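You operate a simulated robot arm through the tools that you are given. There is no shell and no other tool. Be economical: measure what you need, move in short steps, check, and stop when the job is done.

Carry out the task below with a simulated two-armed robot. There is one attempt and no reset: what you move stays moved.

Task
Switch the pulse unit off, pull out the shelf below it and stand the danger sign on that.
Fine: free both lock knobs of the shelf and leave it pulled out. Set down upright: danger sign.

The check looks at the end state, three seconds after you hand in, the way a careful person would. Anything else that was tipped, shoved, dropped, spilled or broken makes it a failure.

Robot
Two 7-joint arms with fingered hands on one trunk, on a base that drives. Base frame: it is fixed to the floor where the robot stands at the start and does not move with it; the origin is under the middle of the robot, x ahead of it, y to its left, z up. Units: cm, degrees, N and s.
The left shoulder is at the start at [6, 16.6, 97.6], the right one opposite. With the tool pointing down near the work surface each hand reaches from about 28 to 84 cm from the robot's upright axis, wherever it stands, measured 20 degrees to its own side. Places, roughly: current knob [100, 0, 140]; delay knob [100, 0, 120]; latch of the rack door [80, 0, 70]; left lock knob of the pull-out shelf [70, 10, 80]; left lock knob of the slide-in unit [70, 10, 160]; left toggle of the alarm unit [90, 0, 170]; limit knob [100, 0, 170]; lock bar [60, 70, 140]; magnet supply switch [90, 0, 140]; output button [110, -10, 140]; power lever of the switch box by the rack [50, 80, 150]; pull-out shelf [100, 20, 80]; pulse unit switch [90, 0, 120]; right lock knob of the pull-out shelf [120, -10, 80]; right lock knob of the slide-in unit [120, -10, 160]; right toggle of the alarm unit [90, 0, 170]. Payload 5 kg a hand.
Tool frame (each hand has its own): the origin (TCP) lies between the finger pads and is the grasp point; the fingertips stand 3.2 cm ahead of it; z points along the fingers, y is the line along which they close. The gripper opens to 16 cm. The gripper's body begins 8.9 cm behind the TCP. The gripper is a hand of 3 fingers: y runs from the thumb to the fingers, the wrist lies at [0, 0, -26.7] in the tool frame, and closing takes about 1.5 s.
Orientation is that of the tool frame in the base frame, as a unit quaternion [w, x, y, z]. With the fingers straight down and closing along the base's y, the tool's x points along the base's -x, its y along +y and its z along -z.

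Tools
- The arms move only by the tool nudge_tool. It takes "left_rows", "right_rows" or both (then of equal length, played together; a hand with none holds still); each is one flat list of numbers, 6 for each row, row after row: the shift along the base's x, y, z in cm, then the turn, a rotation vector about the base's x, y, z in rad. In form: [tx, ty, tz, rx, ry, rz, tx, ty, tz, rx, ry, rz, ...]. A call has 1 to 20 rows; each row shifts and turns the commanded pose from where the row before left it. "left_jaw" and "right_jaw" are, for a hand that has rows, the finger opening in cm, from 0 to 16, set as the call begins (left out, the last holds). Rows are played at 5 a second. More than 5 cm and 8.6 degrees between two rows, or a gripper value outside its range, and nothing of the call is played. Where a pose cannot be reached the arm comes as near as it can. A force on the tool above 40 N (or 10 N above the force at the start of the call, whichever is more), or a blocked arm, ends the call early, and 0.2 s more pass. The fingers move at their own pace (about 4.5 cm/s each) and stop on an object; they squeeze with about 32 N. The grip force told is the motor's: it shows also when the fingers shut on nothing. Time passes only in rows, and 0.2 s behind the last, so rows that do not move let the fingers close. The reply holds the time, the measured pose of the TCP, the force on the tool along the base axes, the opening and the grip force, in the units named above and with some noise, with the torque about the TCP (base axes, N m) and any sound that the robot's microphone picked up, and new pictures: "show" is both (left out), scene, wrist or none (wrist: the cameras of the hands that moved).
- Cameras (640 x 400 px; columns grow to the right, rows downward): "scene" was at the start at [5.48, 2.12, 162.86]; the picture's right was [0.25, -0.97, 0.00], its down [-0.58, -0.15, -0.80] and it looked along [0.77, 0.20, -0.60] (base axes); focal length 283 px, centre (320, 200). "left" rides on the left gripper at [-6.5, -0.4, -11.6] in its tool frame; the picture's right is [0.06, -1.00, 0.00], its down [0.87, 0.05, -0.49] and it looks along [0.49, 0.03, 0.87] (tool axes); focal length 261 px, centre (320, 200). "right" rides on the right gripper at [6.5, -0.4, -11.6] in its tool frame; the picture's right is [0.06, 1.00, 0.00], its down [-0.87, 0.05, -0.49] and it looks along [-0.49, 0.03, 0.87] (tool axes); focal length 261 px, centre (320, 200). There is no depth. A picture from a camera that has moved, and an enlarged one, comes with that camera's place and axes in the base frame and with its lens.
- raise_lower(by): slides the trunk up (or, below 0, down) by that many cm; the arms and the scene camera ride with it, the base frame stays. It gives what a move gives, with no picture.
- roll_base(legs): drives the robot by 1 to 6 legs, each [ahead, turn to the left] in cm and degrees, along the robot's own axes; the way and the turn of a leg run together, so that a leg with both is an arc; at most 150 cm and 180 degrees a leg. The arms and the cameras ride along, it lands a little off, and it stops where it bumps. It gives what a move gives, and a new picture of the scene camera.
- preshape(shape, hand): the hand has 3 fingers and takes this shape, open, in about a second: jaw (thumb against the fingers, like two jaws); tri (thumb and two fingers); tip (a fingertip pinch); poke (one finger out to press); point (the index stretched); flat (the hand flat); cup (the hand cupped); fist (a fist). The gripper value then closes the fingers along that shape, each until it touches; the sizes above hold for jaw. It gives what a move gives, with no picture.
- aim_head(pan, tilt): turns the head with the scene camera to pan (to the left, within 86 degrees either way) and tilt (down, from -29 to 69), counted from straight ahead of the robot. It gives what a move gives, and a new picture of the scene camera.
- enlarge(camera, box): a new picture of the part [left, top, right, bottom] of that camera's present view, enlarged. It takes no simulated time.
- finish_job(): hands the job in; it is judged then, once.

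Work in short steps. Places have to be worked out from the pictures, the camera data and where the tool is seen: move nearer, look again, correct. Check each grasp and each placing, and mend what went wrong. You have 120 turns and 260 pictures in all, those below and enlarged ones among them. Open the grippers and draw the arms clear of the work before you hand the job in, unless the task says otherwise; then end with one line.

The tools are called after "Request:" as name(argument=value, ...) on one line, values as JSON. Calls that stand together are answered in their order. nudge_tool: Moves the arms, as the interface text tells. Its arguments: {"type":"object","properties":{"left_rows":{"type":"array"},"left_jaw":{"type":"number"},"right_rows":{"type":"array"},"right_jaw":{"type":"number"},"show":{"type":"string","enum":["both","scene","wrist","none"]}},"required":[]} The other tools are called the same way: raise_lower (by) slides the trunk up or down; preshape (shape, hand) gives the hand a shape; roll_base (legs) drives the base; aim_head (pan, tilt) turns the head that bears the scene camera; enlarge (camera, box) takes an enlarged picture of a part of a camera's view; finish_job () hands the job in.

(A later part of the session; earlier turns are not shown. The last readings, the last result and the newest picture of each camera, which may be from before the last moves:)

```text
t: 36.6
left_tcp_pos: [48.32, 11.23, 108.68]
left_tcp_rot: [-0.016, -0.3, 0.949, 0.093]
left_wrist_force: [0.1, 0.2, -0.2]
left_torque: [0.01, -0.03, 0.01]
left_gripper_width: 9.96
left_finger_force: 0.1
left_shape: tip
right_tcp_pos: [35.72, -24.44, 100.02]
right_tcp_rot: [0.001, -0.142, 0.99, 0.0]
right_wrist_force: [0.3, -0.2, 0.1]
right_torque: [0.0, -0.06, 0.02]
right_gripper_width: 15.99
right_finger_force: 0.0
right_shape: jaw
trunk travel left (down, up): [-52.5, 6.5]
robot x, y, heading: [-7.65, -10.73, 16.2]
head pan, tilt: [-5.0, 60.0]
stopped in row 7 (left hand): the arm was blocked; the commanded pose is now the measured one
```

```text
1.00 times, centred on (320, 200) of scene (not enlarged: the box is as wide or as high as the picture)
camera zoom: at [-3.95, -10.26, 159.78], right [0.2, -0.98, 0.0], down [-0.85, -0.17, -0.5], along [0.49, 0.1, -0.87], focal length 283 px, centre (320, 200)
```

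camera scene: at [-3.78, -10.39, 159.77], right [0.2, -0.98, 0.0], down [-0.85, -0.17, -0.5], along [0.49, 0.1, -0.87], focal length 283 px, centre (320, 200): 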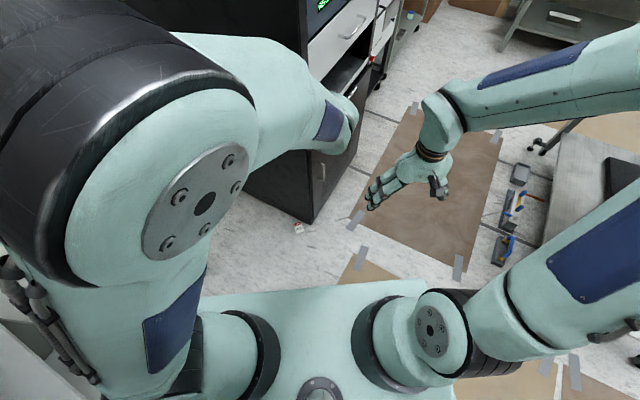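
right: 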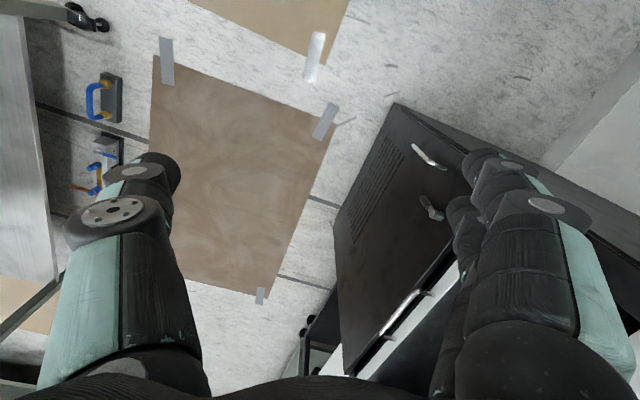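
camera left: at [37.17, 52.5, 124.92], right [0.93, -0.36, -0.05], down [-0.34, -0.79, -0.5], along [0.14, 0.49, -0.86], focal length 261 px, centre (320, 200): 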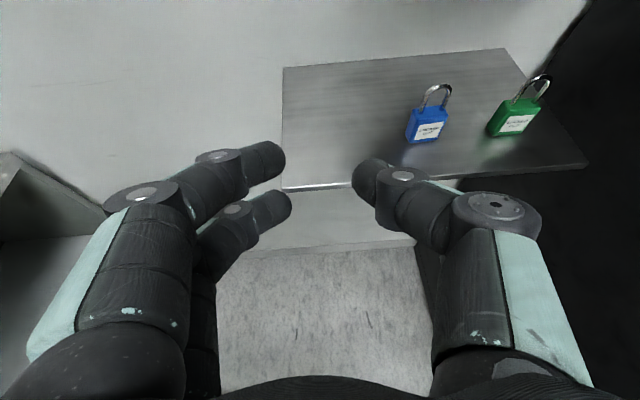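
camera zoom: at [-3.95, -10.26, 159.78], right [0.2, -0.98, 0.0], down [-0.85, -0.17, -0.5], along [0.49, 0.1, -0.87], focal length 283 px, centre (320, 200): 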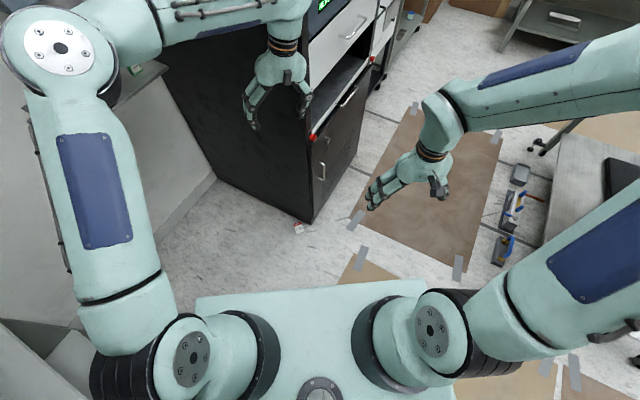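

The pitch move ended with the hand nearly straight down, about 10° off at a joint limit and clear of the rack. I'll lower the trunk and look again.

Request:
raise_lower(by=-40)

Request:
nudge_tool(left_rows=[0, 0, -2, 0.05, 0.04, 0, 0, 0, -2, 0.05, 0.04, 0, 0, 0, -2, 0.07, 0, 0])

```text
t: 40.4
left_tcp_pos: [48.6, 11.22, 68.57]
left_tcp_rot: [-0.016, -0.3, 0.949, 0.092]
left_wrist_force: [-0.7, 0.1, -0.1]
left_torque: [0.01, 0.03, 0.0]
left_gripper_width: 9.95
left_finger_force: 0.1
left_shape: tip
right_tcp_pos: [35.76, -24.46, 59.93]
right_tcp_rot: [0.0, -0.141, 0.99, 0.001]
right_wrist_force: [0.3, 0.5, 0.7]
right_torque: [-0.02, 0.0, -0.01]
right_gripper_width: 16.0
right_finger_force: 0.0
right_shape: jaw
trunk travel left (down, up): [-12.5, 46.5]
robot x, y, heading: [-7.7, -11.2, 16.2]
head pan, tilt: [-5.0, 60.0]
```

```text
t: 41.2
left_tcp_pos: [48.53, 11.14, 62.43]
left_tcp_rot: [-0.028, -0.297, 0.936, 0.184]
left_wrist_force: [1.0, -0.7, 0.9]
left_torque: [0.01, 0.0, -0.02]
left_gripper_width: 9.97
left_finger_force: 0.0
left_shape: tip
right_tcp_pos: [35.78, -24.6, 59.94]
right_tcp_rot: [0.0, -0.141, 0.99, 0.0]
right_wrist_force: [-0.4, 0.8, 0.1]
right_torque: [0.03, -0.03, 0.02]
right_gripper_width: 16.0
right_finger_force: 0.1
right_shape: jaw
trunk travel left (down, up): [-12.5, 46.5]
robot x, y, heading: [-7.71, -10.58, 16.5]
head pan, tilt: [-5.0, 60.0]
camera scene: at [-3.75, -10.3, 119.77], right [0.19, -0.98, 0.0], down [-0.85, -0.17, -0.5], along [0.49, 0.1, -0.87], focal length 283 px, centre (320, 200)
camera left: at [55.99, 10.8, 73.45], right [0.49, -0.79, -0.37], down [-0.66, -0.62, 0.43], along [-0.56, 0.03, -0.83], focal length 261 px, centre (320, 200)
```

scene: 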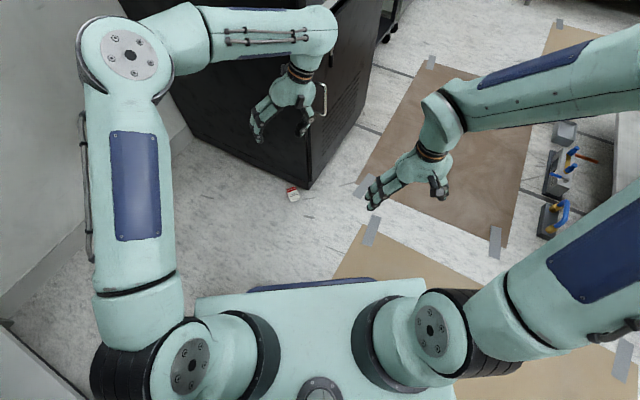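
left: 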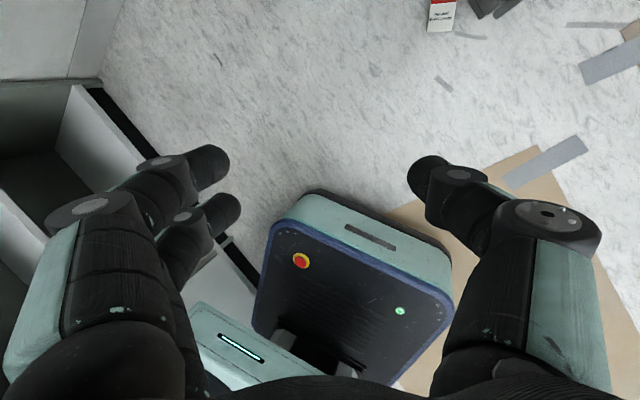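

I nudged the tilt the wrong way, so I'll correct the hand to straight down with azimuth 32°, then drive 9 cm nearer.

Request:
nudge_tool(left_rows=[0, 0, -2, -0.113, -0.052, -0.018, 0, 0, -2, -0.113, -0.052, -0.018, 0, 0, -2, -0.113, -0.052, -0.018], show="none")

Request:
roll_base(legs=[[9, 0]])

Request:
enlarge(camera="left", box=[0, 0, 640, 400])

```text
t: 42.0
left_tcp_pos: [48.55, 11.2, 56.45]
left_tcp_rot: [-0.001, -0.277, 0.961, 0.0]
left_wrist_force: [-0.6, -0.7, -0.2]
left_torque: [0.06, 0.0, -0.01]
left_gripper_width: 9.97
left_finger_force: 0.0
left_shape: tip
right_tcp_pos: [35.85, -24.47, 59.99]
right_tcp_rot: [-0.001, -0.142, 0.99, 0.0]
right_wrist_force: [0.2, 0.1, -0.3]
right_torque: [0.04, 0.0, 0.0]
right_gripper_width: 16.01
right_finger_force: 0.2
right_shape: jaw
trunk travel left (down, up): [-12.5, 46.5]
robot x, y, heading: [-7.49, -10.56, 16.5]
head pan, tilt: [-5.0, 60.0]
```

```text
t: 43.1
left_tcp_pos: [57.1, 13.78, 56.39]
left_tcp_rot: [-0.001, -0.277, 0.961, 0.001]
left_wrist_force: [-0.1, 0.7, -0.5]
left_torque: [-0.02, -0.04, 0.0]
left_gripper_width: 9.96
left_finger_force: 0.1
left_shape: tip
right_tcp_pos: [44.38, -22.01, 59.84]
right_tcp_rot: [0.0, -0.14, 0.99, 0.0]
right_wrist_force: [-0.4, -0.3, 0.6]
right_torque: [0.0, -0.02, -0.01]
right_gripper_width: 15.97
right_finger_force: 0.0
right_shape: jaw
trunk travel left (down, up): [-12.5, 46.5]
robot x, y, heading: [1.31, -8.41, 16.3]
head pan, tilt: [-5.0, 60.0]
camera scene: at [4.85, -7.8, 119.76], right [0.2, -0.98, 0.0], down [-0.85, -0.17, -0.5], along [0.49, 0.1, -0.87], focal length 283 px, centre (320, 200)
```

scene: 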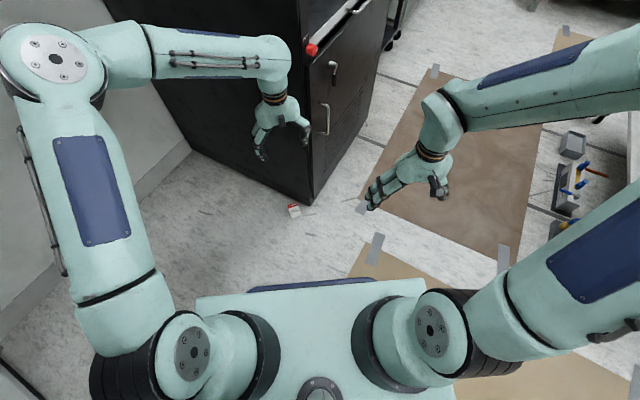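

```text
1.00 times, centred on (320, 200) of left (not enlarged: the box is as wide or as high as the picture)
camera zoom: at [62.88, 16.95, 68.07], right [0.48, -0.88, 0.0], down [-0.76, -0.42, 0.49], along [-0.43, -0.23, -0.87], focal length 261 px, centre (320, 200)
```

zoom: 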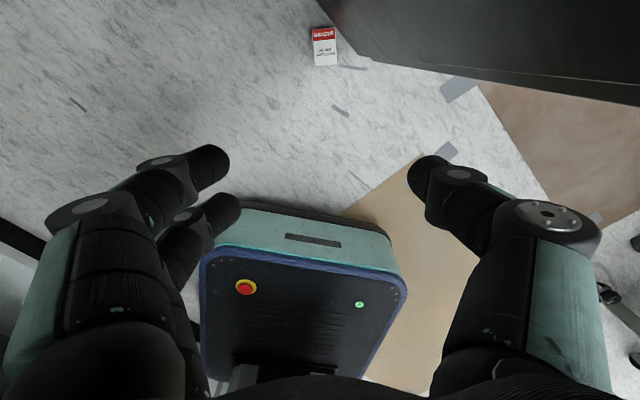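

The sign from the wrist view is near (64.3, 16.9), well aligned with the hand. To keep the hand body clear of the rack corner, I'll first pinch its lower part with the hand tilted 15°, and drag it back. First step: descend behind it.

Request:
nudge_tool(left_rows=[0, 0, -4.5, 0.07, -0.112, 0, 0, 0, -4.5, 0.07, -0.112, 0, 0, 0, -4.5, 0, 0, 0, 0, 0, -4.5, 0, 0, 0, 0, 0, -4.5, 0, 0, 0, 0, 0, -4.5, 0, 0, 0, 0, 0, -4.5, 0, 0, 0, 0, 0, -4.5, 0, 0, 0, 0.5, 0, -4.5, 0, 0, 0, 1, 0.3, -2, 0, 0, 0], left_jaw=9)

```text
t: 45.3
left_tcp_pos: [58.68, 14.04, 14.0]
left_tcp_rot: [0.126, -0.276, 0.952, 0.038]
left_wrist_force: [-0.5, -0.1, 0.2]
left_torque: [0.03, 0.01, -0.01]
left_gripper_width: 9.05
left_finger_force: 0.2
left_shape: tip
right_tcp_pos: [44.37, -21.91, 59.98]
right_tcp_rot: [0.0, -0.142, 0.99, 0.0]
right_wrist_force: [0.1, 0.1, 0.3]
right_torque: [0.01, -0.03, 0.01]
right_gripper_width: 15.99
right_finger_force: 0.0
right_shape: jaw
trunk travel left (down, up): [-12.5, 46.5]
robot x, y, heading: [1.18, -8.18, 16.3]
head pan, tilt: [-5.0, 60.0]
camera scene: at [4.86, -7.82, 119.77], right [0.2, -0.98, 0.0], down [-0.85, -0.17, -0.5], along [0.49, 0.1, -0.87], focal length 283 px, centre (320, 200)
camera left: at [61.69, 15.49, 26.84], right [0.48, -0.88, -0.02], down [-0.85, -0.47, 0.25], along [-0.23, -0.1, -0.97], focal length 261 px, centre (320, 200)
```

scene: 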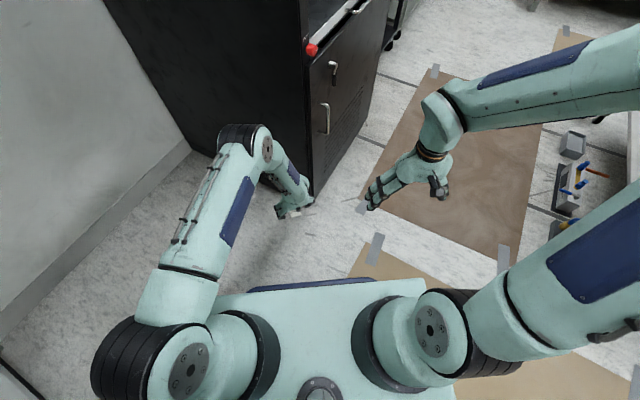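
left: 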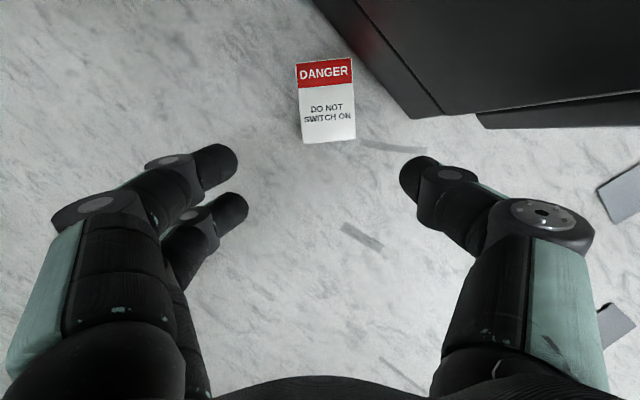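

The sign's bottom edge is at about (61.3, 15.0) and its top at (66.8, 18.6). I'll move onto its lower part and down to just above the floor.

Request:
nudge_tool(left_rows=[1.2, 0.52, -3, 0, 0, 0, 1.2, 0.52, -3, 0, 0, 0, 1.2, 0.52, -3, 0, 0, 0], show="wrist")

```text
t: 46.1
left_tcp_pos: [61.76, 15.59, 4.98]
left_tcp_rot: [0.122, -0.274, 0.953, 0.039]
left_wrist_force: [-15.8, 0.5, -0.4]
left_torque: [0.03, -0.44, -0.98]
left_gripper_width: 8.81
left_finger_force: 0.1
left_shape: tip
right_tcp_pos: [44.41, -22.05, 59.86]
right_tcp_rot: [0.0, -0.143, 0.99, 0.0]
right_wrist_force: [-0.2, -1.0, 0.4]
right_torque: [0.02, 0.0, 0.01]
right_gripper_width: 15.99
right_finger_force: 0.0
right_shape: jaw
trunk travel left (down, up): [-12.5, 46.5]
robot x, y, heading: [1.35, -7.96, 16.2]
head pan, tilt: [-5.0, 60.0]
camera left: at [64.95, 16.99, 17.65], right [0.48, -0.88, -0.02], down [-0.85, -0.47, 0.25], along [-0.23, -0.1, -0.97], focal length 261 px, centre (320, 200)
```

left: 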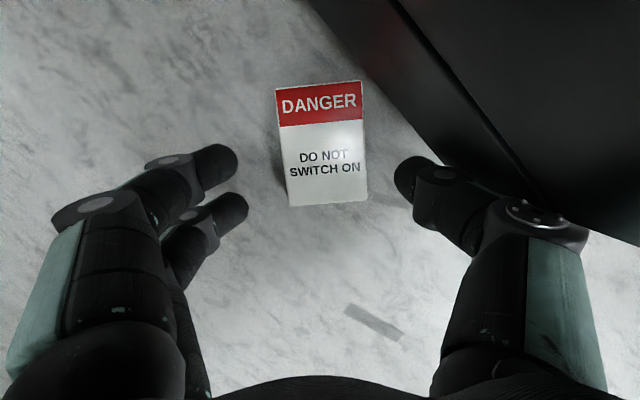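

The thumb's knuckle brushes the rack edge (15 N). I'll back off slightly and narrow the fingers, then lower.

Request:
nudge_tool(left_rows=[-0.6, 0.1, 0, 0, 0, 0, 0, 0, 0, 0, 0, 0, 0, 0, 0, 0, 0, 0, 0, 0, -1.2, 0, 0, 0], left_jaw=6.8, show="wrist")

```text
t: 47.1
left_tcp_pos: [61.71, 15.67, 3.81]
left_tcp_rot: [0.126, -0.276, 0.952, 0.037]
left_wrist_force: [0.1, 0.7, 0.4]
left_torque: [0.04, 0.01, 0.02]
left_gripper_width: 6.85
left_finger_force: 0.1
left_shape: tip
right_tcp_pos: [44.31, -21.98, 59.96]
right_tcp_rot: [0.0, -0.142, 0.99, 0.001]
right_wrist_force: [-0.3, 0.0, -0.2]
right_torque: [-0.02, 0.0, 0.0]
right_gripper_width: 15.97
right_finger_force: 0.1
right_shape: jaw
trunk travel left (down, up): [-12.5, 46.5]
robot x, y, heading: [1.55, -8.04, 16.2]
head pan, tilt: [-5.0, 60.0]
camera left: at [64.67, 17.22, 16.71], right [0.48, -0.88, -0.02], down [-0.85, -0.47, 0.25], along [-0.23, -0.1, -0.97], focal length 261 px, centre (320, 200)
```

left: 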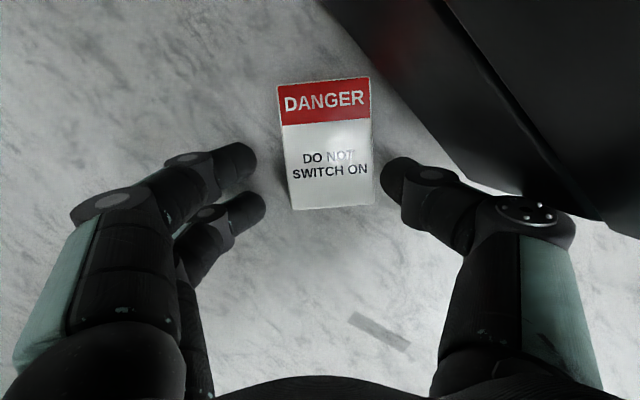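

The force is gone and the fingers straddle the sign's lower half. I'll lower slightly and close.

Request:
nudge_tool(left_rows=[0, 0, -0.6, 0, 0, 0, 0, 0, 0, 0, 0, 0, 0, 0, 0, 0, 0, 0, 0, 0, 0, 0, 0, 0, 0, 0, 0, 0, 0, 0, 0, 0, 0, 0, 0, 0], left_jaw=3, show="wrist")

```text
t: 48.1
left_tcp_pos: [61.64, 16.14, 3.49]
left_tcp_rot: [0.126, -0.275, 0.952, 0.04]
left_wrist_force: [-12.2, 0.9, 26.6]
left_torque: [0.77, 1.12, 0.24]
left_gripper_width: 4.68
left_finger_force: 31.9
left_shape: tip
right_tcp_pos: [44.33, -21.97, 60.01]
right_tcp_rot: [0.0, -0.143, 0.99, 0.0]
right_wrist_force: [0.2, -0.1, 0.1]
right_torque: [-0.03, -0.03, 0.02]
right_gripper_width: 15.97
right_finger_force: 0.1
right_shape: jaw
trunk travel left (down, up): [-12.5, 46.5]
robot x, y, heading: [1.27, -8.33, 16.4]
head pan, tilt: [-5.0, 60.0]
stopped in row 4 (left hand): the force on the tool passed its limit at 41 N (the readings are from after the stop); the commanded pose is now the measured one
camera left: at [64.67, 17.47, 16.31], right [0.48, -0.88, -0.03], down [-0.85, -0.47, 0.24], along [-0.23, -0.1, -0.97], focal length 261 px, centre (320, 200)
```

left: 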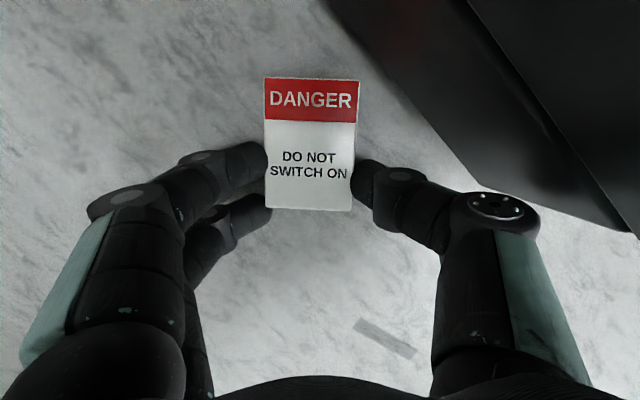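

The sign is gripped at 4.7 with the fingertips pressing the floor. I'll ease up a little and draw it back from the rack.

Request:
nudge_tool(left_rows=[0, 0, 0.4, 0, 0, 0, -2.1, -1.3, 0.2, 0, 0, 0, -2.1, -1.3, 0, 0, 0, 0, -2.1, -1.3, 0, 0, 0, 0, -2.1, -1.3, 0, 0, 0, 0], show="wrist")

```text
t: 49.3
left_tcp_pos: [53.31, 10.79, 3.85]
left_tcp_rot: [0.126, -0.275, 0.952, 0.04]
left_wrist_force: [0.6, -0.4, 0.1]
left_torque: [0.01, 0.03, -0.01]
left_gripper_width: 4.57
left_finger_force: 31.9
left_shape: tip
right_tcp_pos: [44.45, -21.94, 59.92]
right_tcp_rot: [-0.001, -0.142, 0.99, -0.001]
right_wrist_force: [0.5, -0.1, 0.8]
right_torque: [-0.01, 0.01, -0.03]
right_gripper_width: 16.01
right_finger_force: 0.1
right_shape: jaw
trunk travel left (down, up): [-12.5, 46.5]
robot x, y, heading: [1.43, -7.96, 16.3]
head pan, tilt: [-5.0, 60.0]
camera left: at [56.23, 12.13, 16.76], right [0.48, -0.88, -0.02], down [-0.85, -0.47, 0.25], along [-0.23, -0.1, -0.97], focal length 261 px, centre (320, 200)
```

left: 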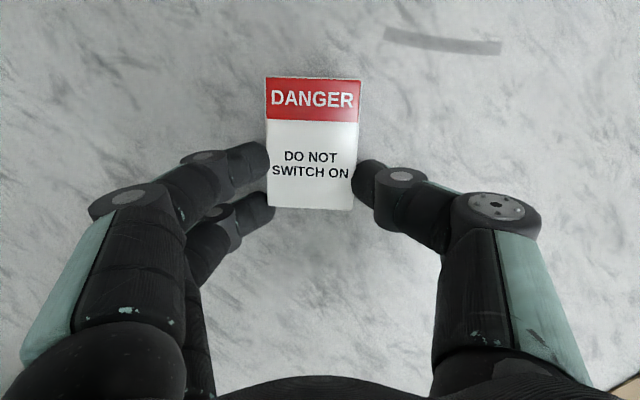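

The sign is free of the rack. Now I'll release it, rise, lean the hand slightly the other way (so it will point a bit downward when the sign stands), and shift toward the sign's upper half for a regrasp.

Request:
nudge_tool(left_rows=[0, 0, -0.2, 0, 0, 0, 0, 0, 0, 0, 0, 0, 0, 0, 0, 0, 0, 0, 0, 0, 2, 0, 0, 0, 0.9, 0.55, 1, -0.062, 0.1, 0, 0.9, 0.55, 0.5, -0.062, 0.1, 0, 0.9, 0.55, 0, -0.062, 0.1, 0, 0.8, 0.5, 0, -0.062, 0.1, 0], left_jaw=8, show="wrist")

```text
t: 51.1
left_tcp_pos: [56.73, 12.97, 7.15]
left_tcp_rot: [-0.102, -0.275, 0.956, -0.024]
left_wrist_force: [0.4, 0.5, 0.4]
left_torque: [-0.02, 0.04, -0.01]
left_gripper_width: 7.95
left_finger_force: 0.0
left_shape: tip
right_tcp_pos: [44.44, -21.87, 59.84]
right_tcp_rot: [0.001, -0.142, 0.99, 0.0]
right_wrist_force: [-0.7, -1.1, -0.7]
right_torque: [-0.01, -0.05, 0.03]
right_gripper_width: 15.99
right_finger_force: 0.0
right_shape: jaw
trunk travel left (down, up): [-12.5, 46.5]
robot x, y, heading: [0.97, -8.28, 16.3]
head pan, tilt: [-5.0, 60.0]
camera left: at [64.37, 17.26, 17.13], right [0.48, -0.88, 0.0], down [-0.66, -0.36, 0.66], along [-0.58, -0.32, -0.75], focal length 261 px, centre (320, 200)
```

left: 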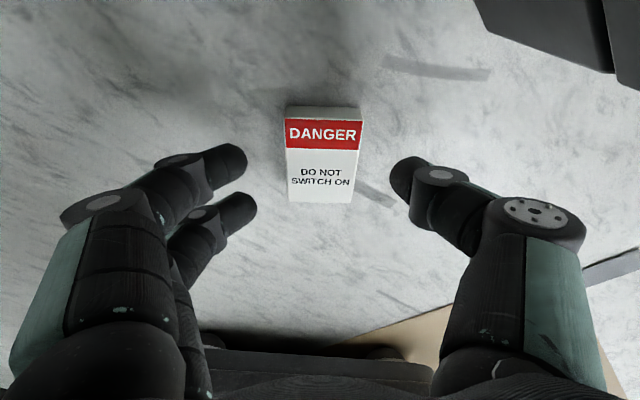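

The sign's centre is at about (55.2, 12.1), and the TCP is right above its upper half. I'll descend and close.

Request:
nudge_tool(left_rows=[0, 0, -1.6, 0, 0, 0, 0, 0, -1.6, 0, 0, 0], show="none")

Request:
nudge_tool(left_rows=[0, 0, 0, 0, 0, 0, 0, 0, 0, 0, 0, 0, 0, 0, 0, 0, 0, 0, 0, 0, 0, 0, 0, 0, 0, 0, 0, 0, 0, 0, 0, 0, 0, 0, 0, 0], left_jaw=3, show="wrist")

```text
t: 51.7
left_tcp_pos: [56.72, 13.01, 3.99]
left_tcp_rot: [-0.1, -0.274, 0.956, -0.023]
left_wrist_force: [0.4, 0.8, 0.3]
left_torque: [-0.05, -0.02, -0.01]
left_gripper_width: 7.96
left_finger_force: 0.1
left_shape: tip
right_tcp_pos: [44.42, -22.04, 59.96]
right_tcp_rot: [-0.001, -0.142, 0.99, 0.0]
right_wrist_force: [0.2, 0.6, 0.1]
right_torque: [0.03, 0.02, -0.01]
right_gripper_width: 15.99
right_finger_force: 0.0
right_shape: jaw
trunk travel left (down, up): [-12.5, 46.5]
robot x, y, heading: [1.6, -7.98, 16.3]
head pan, tilt: [-5.0, 60.0]
```

```text
t: 53.1
left_tcp_pos: [56.8, 13.02, 3.87]
left_tcp_rot: [-0.101, -0.275, 0.956, -0.023]
left_wrist_force: [0.7, 0.0, 0.0]
left_torque: [0.0, 0.05, 0.01]
left_gripper_width: 4.39
left_finger_force: 32.0
left_shape: tip
right_tcp_pos: [44.47, -21.92, 59.95]
right_tcp_rot: [-0.001, -0.142, 0.99, 0.0]
right_wrist_force: [0.0, -0.2, 0.6]
right_torque: [0.0, 0.01, -0.02]
right_gripper_width: 15.99
right_finger_force: 0.1
right_shape: jaw
trunk travel left (down, up): [-12.5, 46.5]
robot x, y, heading: [0.87, -8.08, 16.0]
head pan, tilt: [-5.0, 60.0]
camera left: at [64.4, 17.22, 13.94], right [0.48, -0.88, 0.0], down [-0.66, -0.36, 0.66], along [-0.58, -0.32, -0.75], focal length 261 px, centre (320, 200)
```

left: 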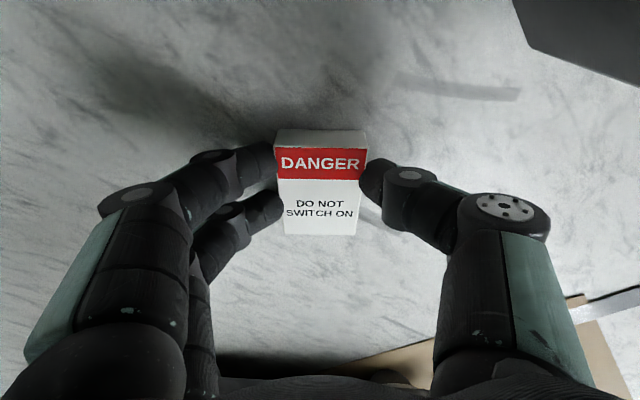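

Good grip across the upper half. I'll lift and verify.

Request:
nudge_tool(left_rows=[0, 0, 2, 0, 0, 0, 0, 0, 3, 0, 0, 0, -1, -0.5, 4, 0, 0, 0, -1, -0.5, 4, 0, 0, 0], show="wrist")

```text
t: 54.1
left_tcp_pos: [54.72, 11.94, 16.82]
left_tcp_rot: [-0.1, -0.274, 0.956, -0.023]
left_wrist_force: [-0.5, -0.6, 0.0]
left_torque: [0.01, 0.0, 0.0]
left_gripper_width: 4.35
left_finger_force: 32.5
left_shape: tip
right_tcp_pos: [44.29, -21.89, 59.96]
right_tcp_rot: [-0.001, -0.142, 0.99, -0.001]
right_wrist_force: [-0.3, 0.3, -0.5]
right_torque: [0.01, 0.03, 0.02]
right_gripper_width: 16.0
right_finger_force: 0.1
right_shape: jaw
trunk travel left (down, up): [-12.5, 46.5]
robot x, y, heading: [1.49, -8.3, 16.6]
head pan, tilt: [-5.0, 60.0]
camera left: at [62.41, 16.24, 26.88], right [0.48, -0.88, 0.0], down [-0.66, -0.36, 0.66], along [-0.58, -0.32, -0.75], focal length 261 px, centre (320, 200)
```

left: 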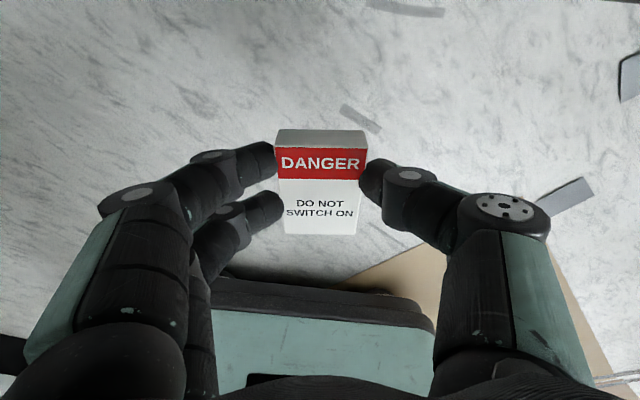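

The sign is held firmly. Next I'll raise the trunk and bring the left hand with the sign to a tucked carry pose before driving around to the rack front.

Request:
raise_lower(by=40)

Request:
nudge_tool(left_rows=[-2.35, 1.6, 3.5, 0, 0, 0, -2.35, 1.6, 3.5, 0, 0, 0, -2.35, 1.6, 3.5, 0, 0, 0, -2.35, 1.6, 3.5, 0, 0, 0, -2.35, 1.6, 3.5, 0, 0, 0, -2.35, 1.6, 3.5, 0, 0, 0, -2.35, 1.6, 3.5, 0, 0, 0, -2.35, 1.6, 3.5, 0, 0, 0, -2.35, 1.6, 3.5, 0, 0, 0, -2.35, 1.6, 3.5, 0, 0, 0])

```text
t: 57.9
left_tcp_pos: [54.78, 12.07, 56.92]
left_tcp_rot: [-0.1, -0.275, 0.956, -0.024]
left_wrist_force: [-0.5, 0.1, 0.4]
left_torque: [0.01, -0.01, -0.02]
left_gripper_width: 4.33
left_finger_force: 31.5
left_shape: tip
right_tcp_pos: [44.46, -21.9, 99.95]
right_tcp_rot: [0.0, -0.141, 0.99, 0.0]
right_wrist_force: [0.4, -0.7, -0.5]
right_torque: [-0.01, 0.01, -0.01]
right_gripper_width: 15.98
right_finger_force: 0.1
right_shape: jaw
trunk travel left (down, up): [-52.5, 6.5]
robot x, y, heading: [1.16, -7.94, 15.9]
head pan, tilt: [-5.0, 60.0]
```

```text
t: 60.1
left_tcp_pos: [31.23, 27.98, 91.87]
left_tcp_rot: [-0.099, -0.275, 0.956, -0.024]
left_wrist_force: [-0.3, -0.8, -0.8]
left_torque: [-0.01, 0.01, 0.0]
left_gripper_width: 4.35
left_finger_force: 32.0
left_shape: tip
right_tcp_pos: [44.28, -21.98, 99.93]
right_tcp_rot: [0.0, -0.142, 0.99, 0.0]
right_wrist_force: [0.3, -0.2, -0.4]
right_torque: [0.0, 0.0, 0.0]
right_gripper_width: 15.99
right_finger_force: 0.1
right_shape: jaw
trunk travel left (down, up): [-52.5, 6.5]
robot x, y, heading: [1.17, -8.54, 16.3]
head pan, tilt: [-5.0, 60.0]
camera scene: at [4.74, -7.82, 159.76], right [0.2, -0.98, 0.0], down [-0.85, -0.17, -0.5], along [0.49, 0.1, -0.87], focal length 283 px, centre (320, 200)
camera left: at [38.83, 32.28, 101.93], right [0.48, -0.88, 0.0], down [-0.66, -0.36, 0.66], along [-0.58, -0.32, -0.75], focal length 261 px, centre (320, 200)
```

scene: 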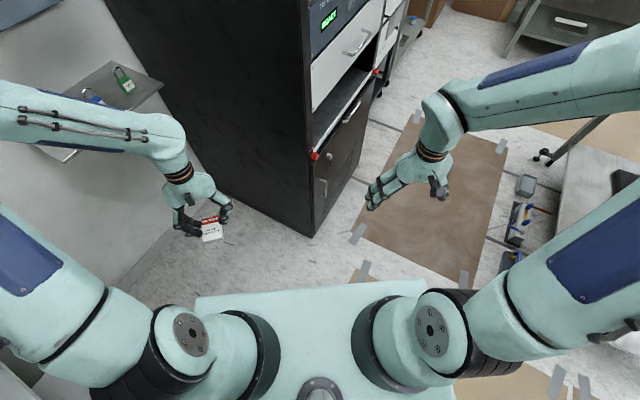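
left: 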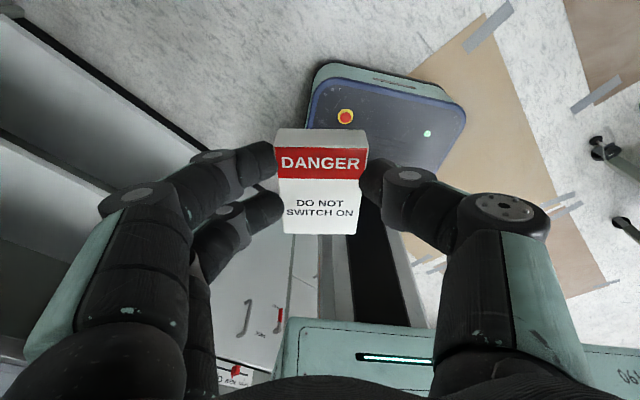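

The sign is safe in the left hand. Now drive around to the front of the rack: back up, turn right, go forward, then turn left to face the rack (heading 70°).

Request:
roll_base(legs=[[-20, 0], [0, -37], [60, 0]])

```text
t: 61.5
left_tcp_pos: [17.84, 22.8, 91.73]
left_tcp_rot: [-0.102, -0.267, 0.958, -0.022]
left_wrist_force: [0.4, 0.1, -0.9]
left_torque: [0.02, 0.06, 0.02]
left_gripper_width: 4.36
left_finger_force: 32.1
left_shape: tip
right_tcp_pos: [29.88, -27.55, 99.93]
right_tcp_rot: [0.0, -0.132, 0.991, 0.001]
right_wrist_force: [0.2, -0.6, 0.3]
right_torque: [-0.01, 0.08, 0.02]
right_gripper_width: 15.97
right_finger_force: 0.1
right_shape: jaw
trunk travel left (down, up): [-52.5, 6.5]
robot x, y, heading: [-13.17, -13.11, 15.0]
head pan, tilt: [-5.0, 60.0]
stopped in leg 1: the robot was blocked; the commanded pose is now the measured one
camera scene: at [-9.11, -12.97, 159.75], right [0.17, -0.98, 0.0], down [-0.85, -0.15, -0.5], along [0.49, 0.09, -0.87], focal length 283 px, centre (320, 200)
```

scene: 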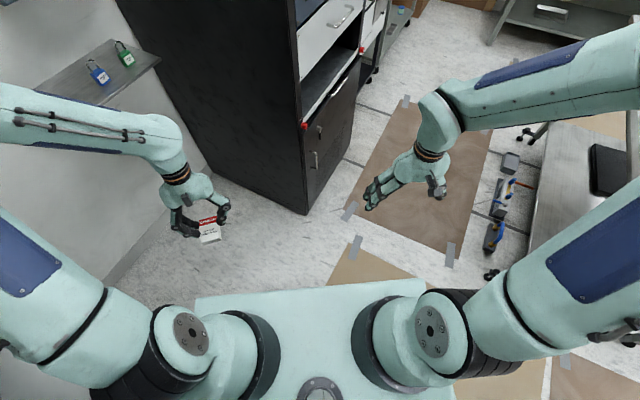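

Backing up was blocked, probably by the cabinet behind on the left. I'll look there.

Request:
aim_head(pan=80, tilt=45)

```text
t: 63.1
left_tcp_pos: [17.58, 22.78, 91.78]
left_tcp_rot: [-0.101, -0.267, 0.958, -0.022]
left_wrist_force: [0.4, 0.6, -0.2]
left_torque: [0.0, 0.03, 0.0]
left_gripper_width: 4.36
left_finger_force: 31.9
left_shape: tip
right_tcp_pos: [29.85, -27.55, 100.04]
right_tcp_rot: [0.0, -0.132, 0.991, 0.0]
right_wrist_force: [0.3, -0.8, -0.3]
right_torque: [-0.01, 0.0, 0.0]
right_gripper_width: 16.02
right_finger_force: 0.0
right_shape: jaw
trunk travel left (down, up): [-52.5, 6.5]
robot x, y, heading: [-13.36, -13.2, 14.9]
head pan, tilt: [80.0, 45.0]
camera scene: at [-16.72, -5.96, 161.71], right [1.0, 0.09, 0.0], down [0.06, -0.7, -0.71], along [-0.06, 0.7, -0.71], focal length 283 px, centre (320, 200)
```

scene: 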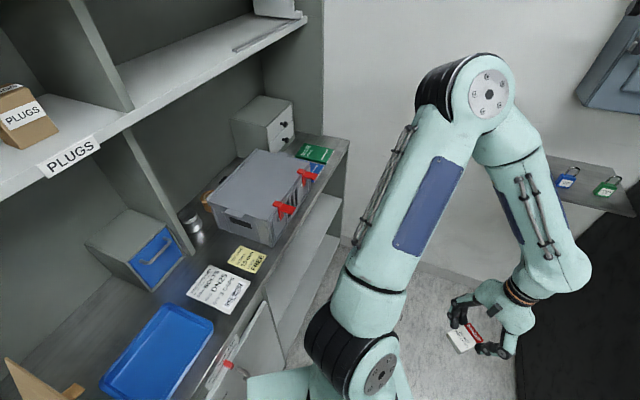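

The base touched the cabinet; its contents look undisturbed. I'll go forward a little before turning, then drive along to the rack front.

Request:
roll_base(legs=[[8, 0], [0, -41], [50, 0]])

Request:
aim_head(pan=-20, tilt=45)

```text
t: 68.7
left_tcp_pos: [86.23, -26.86, 91.81]
left_tcp_rot: [-0.102, 0.091, 0.991, 0.014]
left_wrist_force: [0.3, 0.1, -0.2]
left_torque: [-0.02, -0.01, 0.0]
left_gripper_width: 4.34
left_finger_force: 32.2
left_shape: tip
right_tcp_pos: [61.85, -72.61, 99.96]
right_tcp_rot: [0.001, 0.229, 0.974, 0.0]
right_wrist_force: [0.1, 0.7, -0.2]
right_torque: [0.03, 0.02, -0.01]
right_gripper_width: 15.99
right_finger_force: 0.1
right_shape: jaw
trunk travel left (down, up): [-52.5, 6.5]
robot x, y, heading: [39.49, -33.32, -26.5]
head pan, tilt: [80.0, 45.0]
camera scene: at [41.54, -25.65, 161.71], right [0.8, -0.6, 0.0], down [-0.42, -0.57, -0.71], along [0.42, 0.57, -0.71], focal length 283 px, centre (320, 200)
```

scene: 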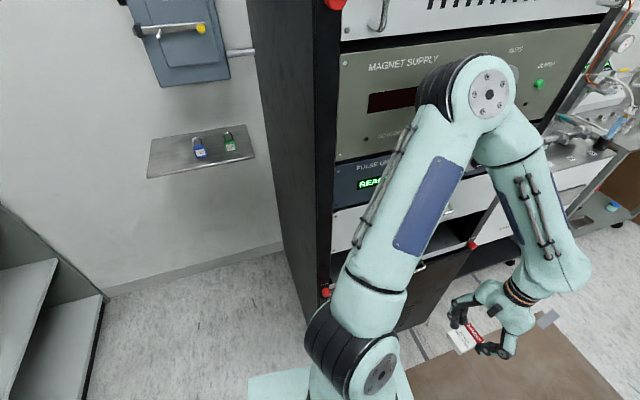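

```text
t: 70.5
left_tcp_pos: [86.11, -26.89, 91.98]
left_tcp_rot: [-0.103, 0.092, 0.99, 0.014]
left_wrist_force: [0.2, -0.8, -0.7]
left_torque: [-0.01, -0.01, -0.01]
left_gripper_width: 4.36
left_finger_force: 32.0
left_shape: tip
right_tcp_pos: [61.74, -72.54, 100.17]
right_tcp_rot: [0.001, 0.228, 0.974, -0.002]
right_wrist_force: [0.5, 0.0, 0.7]
right_torque: [-0.01, -0.02, 0.0]
right_gripper_width: 16.0
right_finger_force: 0.1
right_shape: jaw
trunk travel left (down, up): [-52.5, 6.5]
robot x, y, heading: [39.01, -33.43, -26.7]
head pan, tilt: [-20.0, 45.0]
camera scene: at [42.21, -38.04, 161.71], right [-0.73, -0.69, 0.0], down [-0.49, 0.51, -0.71], along [0.49, -0.51, -0.71], focal length 283 px, centre (320, 200)
```

scene: 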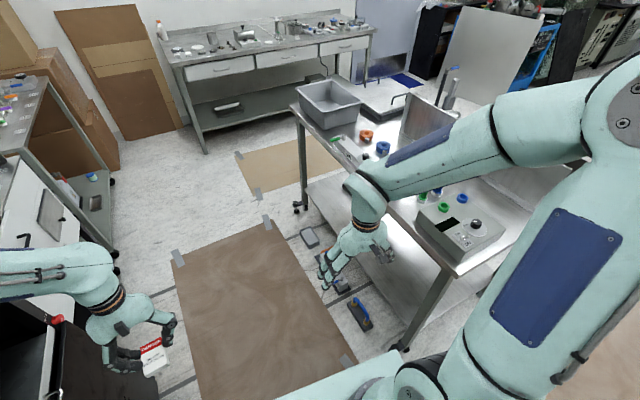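

Next leg needs more clearance from the rack when I turn. I'll first raise the right hand and bring it inward, to stay clear of the cart's contents.

Request:
nudge_tool(right_rows=[0, 0, 4, 0, 0, 0, 0, 0, 4, 0, 0, 0, 0.5, 1, 4, 0, 0, 0, 0.5, 1, 4, 0, 0, 0, 1, 2, 4, 0, 0, 0, 1, 2, 4, 0, 0, 0], show="scene")

```text
t: 71.9
left_tcp_pos: [86.18, -26.83, 91.86]
left_tcp_rot: [-0.102, 0.092, 0.99, 0.014]
left_wrist_force: [1.1, 0.0, -0.4]
left_torque: [-0.02, 0.0, 0.02]
left_gripper_width: 4.37
left_finger_force: 32.5
left_shape: tip
right_tcp_pos: [64.93, -66.47, 123.98]
right_tcp_rot: [0.001, 0.227, 0.974, -0.001]
right_wrist_force: [0.4, 1.3, 1.0]
right_torque: [-0.01, 0.01, -0.01]
right_gripper_width: 16.0
right_finger_force: 0.0
right_shape: jaw
trunk travel left (down, up): [-52.5, 6.5]
robot x, y, heading: [39.29, -33.35, -26.8]
head pan, tilt: [-20.0, 45.0]
camera scene: at [42.22, -38.0, 161.71], right [-0.73, -0.69, 0.0], down [-0.49, 0.51, -0.71], along [0.49, -0.51, -0.71], focal length 283 px, centre (320, 200)
```

scene: 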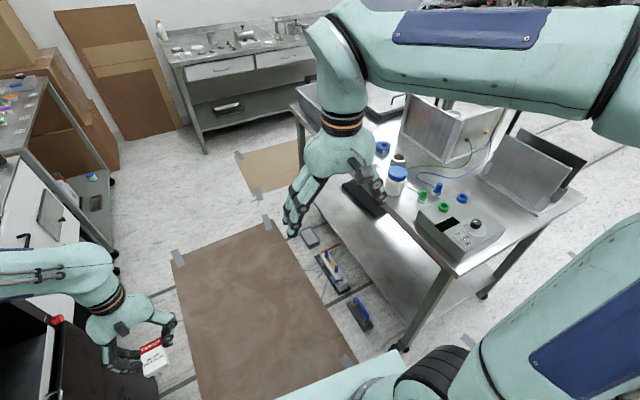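

The right arm is now high over the cart's contents. I'll take a short diagonal leg away from the rack, then turn left to face it.

Request:
roll_base(legs=[[0, -18], [22, 0]])

Request:
roll_base(legs=[[0, 60]])

Request:
roll_base(legs=[[0, 55]])

```text
t: 74.6
left_tcp_pos: [101.59, -57.44, 91.78]
left_tcp_rot: [-0.1, 0.246, 0.964, 0.03]
left_wrist_force: [0.3, 0.6, -0.4]
left_torque: [0.04, 0.0, -0.02]
left_gripper_width: 4.36
left_finger_force: 31.9
left_shape: tip
right_tcp_pos: [69.24, -88.47, 123.93]
right_tcp_rot: [0.0, 0.377, 0.926, 0.0]
right_wrist_force: [0.5, -1.0, -0.6]
right_torque: [0.06, 0.05, -0.02]
right_gripper_width: 16.0
right_finger_force: 0.0
right_shape: jaw
trunk travel left (down, up): [-52.5, 6.5]
robot x, y, heading: [54.78, -49.16, -44.4]
head pan, tilt: [-20.0, 45.0]
camera scene: at [56.5, -54.37, 161.7], right [-0.9, -0.43, 0.0], down [-0.3, 0.64, -0.71], along [0.3, -0.64, -0.71], focal length 283 px, centre (320, 200)
```

scene: 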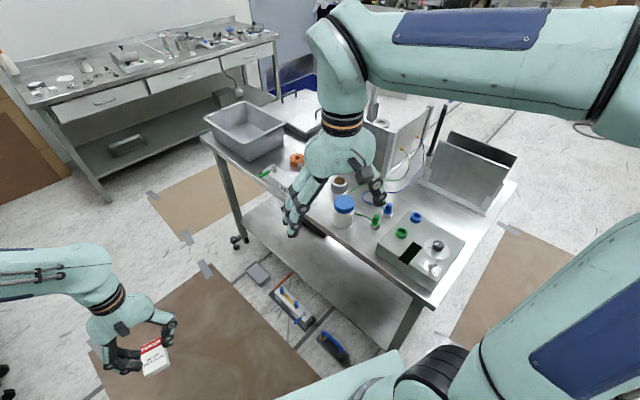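

```text
t: 77.7
left_tcp_pos: [85.25, -12.75, 91.96]
left_tcp_rot: [-0.1, -0.27, 0.957, -0.023]
left_wrist_force: [-0.5, -0.3, -0.9]
left_torque: [-0.04, 0.01, 0.01]
left_gripper_width: 4.34
left_finger_force: 31.5
left_shape: tip
right_tcp_pos: [96.22, -56.23, 124.02]
right_tcp_rot: [0.001, -0.137, 0.991, 0.0]
right_wrist_force: [-0.8, 0.1, 0.6]
right_torque: [-0.01, 0.01, -0.04]
right_gripper_width: 16.0
right_finger_force: 0.1
right_shape: jaw
trunk travel left (down, up): [-52.5, 6.5]
robot x, y, heading: [54.91, -48.99, 15.7]
head pan, tilt: [-20.0, 45.0]
camera scene: at [60.24, -50.4, 161.71], right [-0.08, -1.0, 0.0], down [-0.7, 0.05, -0.71], along [0.7, -0.05, -0.71], focal length 283 px, centre (320, 200)
```

scene: 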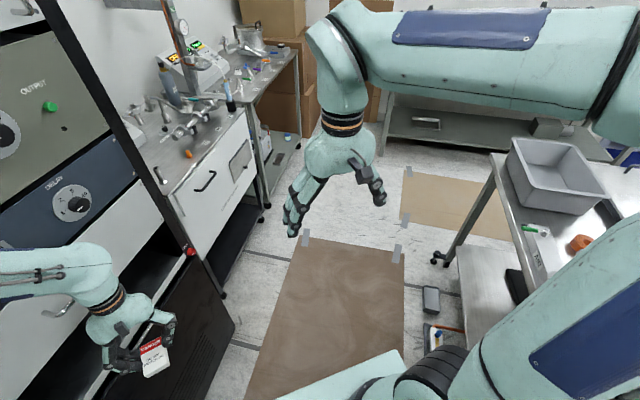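

```text
t: 80.7
left_tcp_pos: [41.81, -3.38, 91.79]
left_tcp_rot: [-0.077, -0.689, 0.718, -0.067]
left_wrist_force: [-0.9, -0.2, -0.3]
left_torque: [0.03, 0.01, 0.0]
left_gripper_width: 4.35
left_finger_force: 32.0
left_shape: tip
right_tcp_pos: [84.13, -18.79, 124.0]
right_tcp_rot: [0.001, -0.586, 0.81, 0.001]
right_wrist_force: [0.5, -0.5, -0.1]
right_torque: [0.01, -0.02, -0.02]
right_gripper_width: 15.99
right_finger_force: 0.1
right_shape: jaw
trunk travel left (down, up): [-52.5, 6.5]
robot x, y, heading: [54.98, -48.83, 71.6]
head pan, tilt: [-20.0, 45.0]
camera scene: at [59.09, -45.46, 161.71], right [0.78, -0.62, 0.0], down [-0.44, -0.55, -0.71], along [0.44, 0.55, -0.71], focal length 283 px, centre (320, 200)
```

scene: 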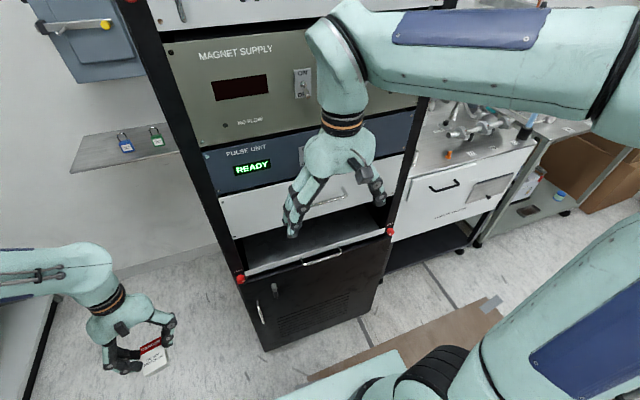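

I'm now facing the rack. The right hand blocks the pulse unit switch, so I'll move it to the right and back, then inspect.

Request:
nudge_tool(right_rows=[2, -4, 0, 0, 0, 0, 2, -4, 0, 0, 0, 0, 2, -3, 0, 0, 0, 0, 3, -2, 0, 0, 0, 0], show="none")

Request:
aim_head(pan=-12, tilt=45)

Request:
enlarge(camera="scene", box=[160, 120, 420, 282])

```text
t: 81.7
left_tcp_pos: [41.85, -3.57, 91.85]
left_tcp_rot: [-0.078, -0.688, 0.718, -0.066]
left_wrist_force: [-0.9, -0.2, -1.1]
left_torque: [0.0, 0.0, -0.01]
left_gripper_width: 4.38
left_finger_force: 31.9
left_shape: tip
right_tcp_pos: [93.23, -31.89, 123.93]
right_tcp_rot: [0.0, -0.587, 0.81, 0.0]
right_wrist_force: [-0.1, 0.4, 0.5]
right_torque: [-0.02, -0.01, -0.01]
right_gripper_width: 15.99
right_finger_force: 0.1
right_shape: jaw
trunk travel left (down, up): [-52.5, 6.5]
robot x, y, heading: [55.51, -49.06, 71.7]
head pan, tilt: [-20.0, 45.0]
```

```text
t: 82.4
left_tcp_pos: [41.74, -3.53, 91.82]
left_tcp_rot: [-0.077, -0.689, 0.718, -0.068]
left_wrist_force: [-0.5, -0.7, 1.2]
left_torque: [0.03, 0.0, 0.01]
left_gripper_width: 4.35
left_finger_force: 31.9
left_shape: tip
right_tcp_pos: [93.1, -31.73, 123.92]
right_tcp_rot: [0.0, -0.586, 0.81, 0.0]
right_wrist_force: [-0.6, 0.4, -0.4]
right_torque: [-0.01, -0.01, -0.01]
right_gripper_width: 15.99
right_finger_force: 0.1
right_shape: jaw
trunk travel left (down, up): [-52.5, 6.5]
robot x, y, heading: [54.92, -48.78, 71.6]
head pan, tilt: [-12.0, 45.0]
camera scene: at [58.2, -44.84, 161.71], right [0.86, -0.51, 0.0], down [-0.36, -0.61, -0.71], along [0.36, 0.61, -0.71], focal length 283 px, centre (320, 200)
```

scene: 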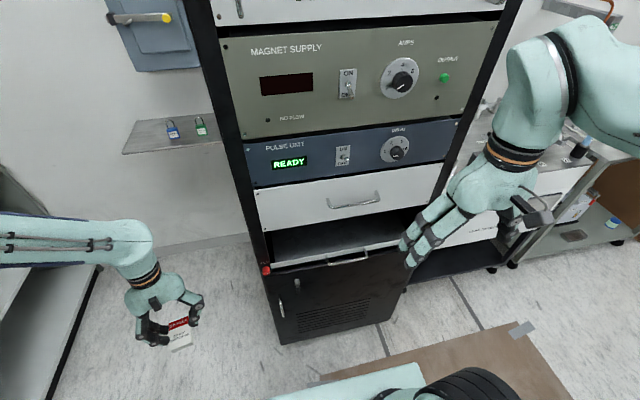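

```text
2.46 times, centred on (290, 201) of scene
camera zoom: at [58.2, -44.84, 161.71], right [0.86, -0.51, 0.0], down [-0.36, -0.61, -0.71], along [0.36, 0.61, -0.71], focal length 696 px, centre (394, 198)
```

zoom: 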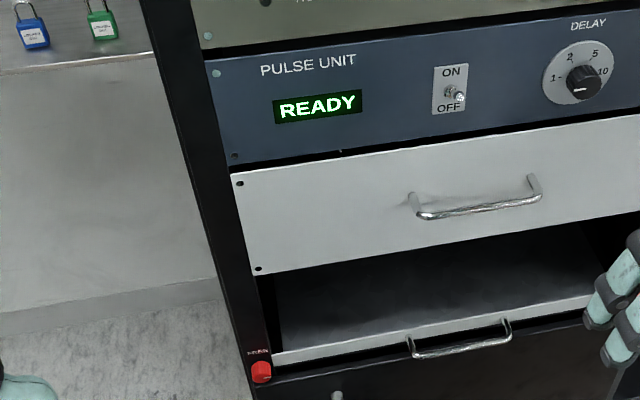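

Now close-ups of the toggle and the left red lock knob.

Request:
enlarge(camera="scene", box=[324, 138, 364, 172])

Request:
enlarge(camera="scene", box=[245, 245, 325, 295])

```text
11.76 times, centred on (344, 155) of scene
camera zoom: at [58.2, -44.84, 161.71], right [0.86, -0.51, 0.0], down [-0.36, -0.61, -0.71], along [0.36, 0.61, -0.71], focal length 3328 px, centre (38, 729)
```

zoom: 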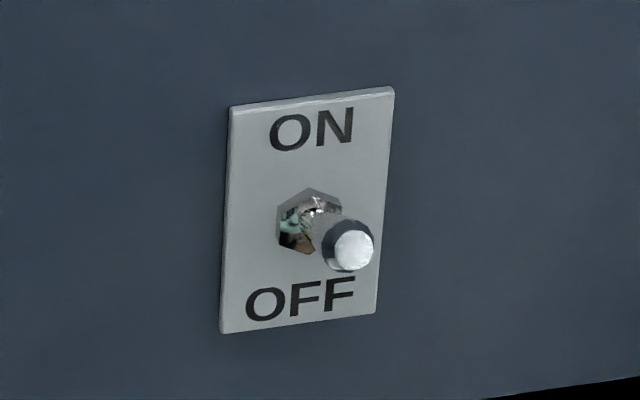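

```text
8.00 times, centred on (285, 270) of scene
camera zoom: at [58.2, -44.84, 161.71], right [0.86, -0.51, 0.0], down [-0.36, -0.61, -0.71], along [0.36, 0.61, -0.71], focal length 2263 px, centre (600, -360)
```

zoom: 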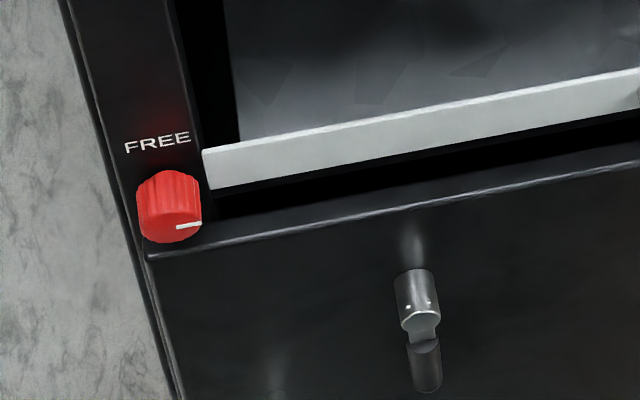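

The lock knobs turn: the white mark points right (locked) and must point up to FREE. The toggle bat points up (ON) at about (91.7, 1.0, 120), and the left knob is near (68.3, 8, 77). My arms need more room for horizontal reaching, so I'll back up 18 cm.

Request:
roll_base(legs=[[-18, 0]])

Request:
preshape(shape="tip", hand="right")

```text
t: 83.9
left_tcp_pos: [36.27, -19.37, 91.84]
left_tcp_rot: [-0.078, -0.69, 0.717, -0.069]
left_wrist_force: [-0.7, -0.3, 0.7]
left_torque: [-0.03, -0.02, 0.04]
left_gripper_width: 4.35
left_finger_force: 31.0
left_shape: tip
right_tcp_pos: [87.61, -47.52, 124.01]
right_tcp_rot: [0.002, -0.588, 0.809, -0.001]
right_wrist_force: [-0.8, -0.3, 0.6]
right_torque: [0.06, -0.03, -0.01]
right_gripper_width: 15.97
right_finger_force: 0.0
right_shape: jaw
trunk travel left (down, up): [-52.5, 6.5]
robot x, y, heading: [49.24, -64.25, 76.1]
head pan, tilt: [-12.0, 45.0]
camera scene: at [51.7, -60.18, 161.71], right [0.9, -0.44, 0.0], down [-0.31, -0.64, -0.71], along [0.31, 0.64, -0.71], focal length 283 px, centre (320, 200)
```

scene: 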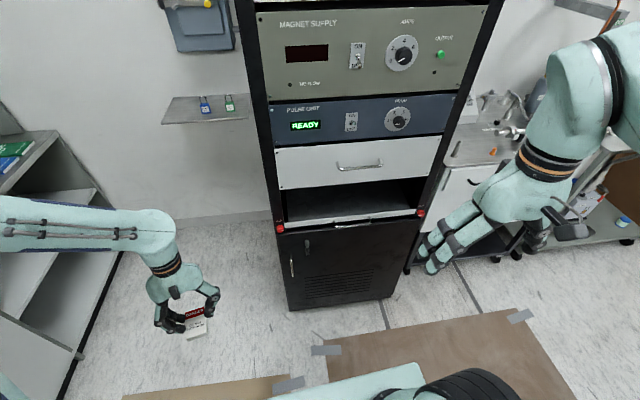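

```text
t: 84.8
left_tcp_pos: [36.31, -19.36, 91.86]
left_tcp_rot: [-0.077, -0.69, 0.717, -0.067]
left_wrist_force: [-1.3, -0.5, -0.1]
left_torque: [0.04, 0.0, 0.03]
left_gripper_width: 4.34
left_finger_force: 31.7
left_shape: tip
right_tcp_pos: [87.71, -47.49, 124.01]
right_tcp_rot: [0.002, -0.588, 0.809, 0.0]
right_wrist_force: [0.6, 0.1, 0.5]
right_torque: [0.01, 0.04, -0.01]
right_gripper_width: 16.01
right_finger_force: 0.0
right_shape: tip
trunk travel left (down, up): [-52.5, 6.5]
robot x, y, heading: [48.71, -64.76, 76.0]
head pan, tilt: [-12.0, 45.0]
```

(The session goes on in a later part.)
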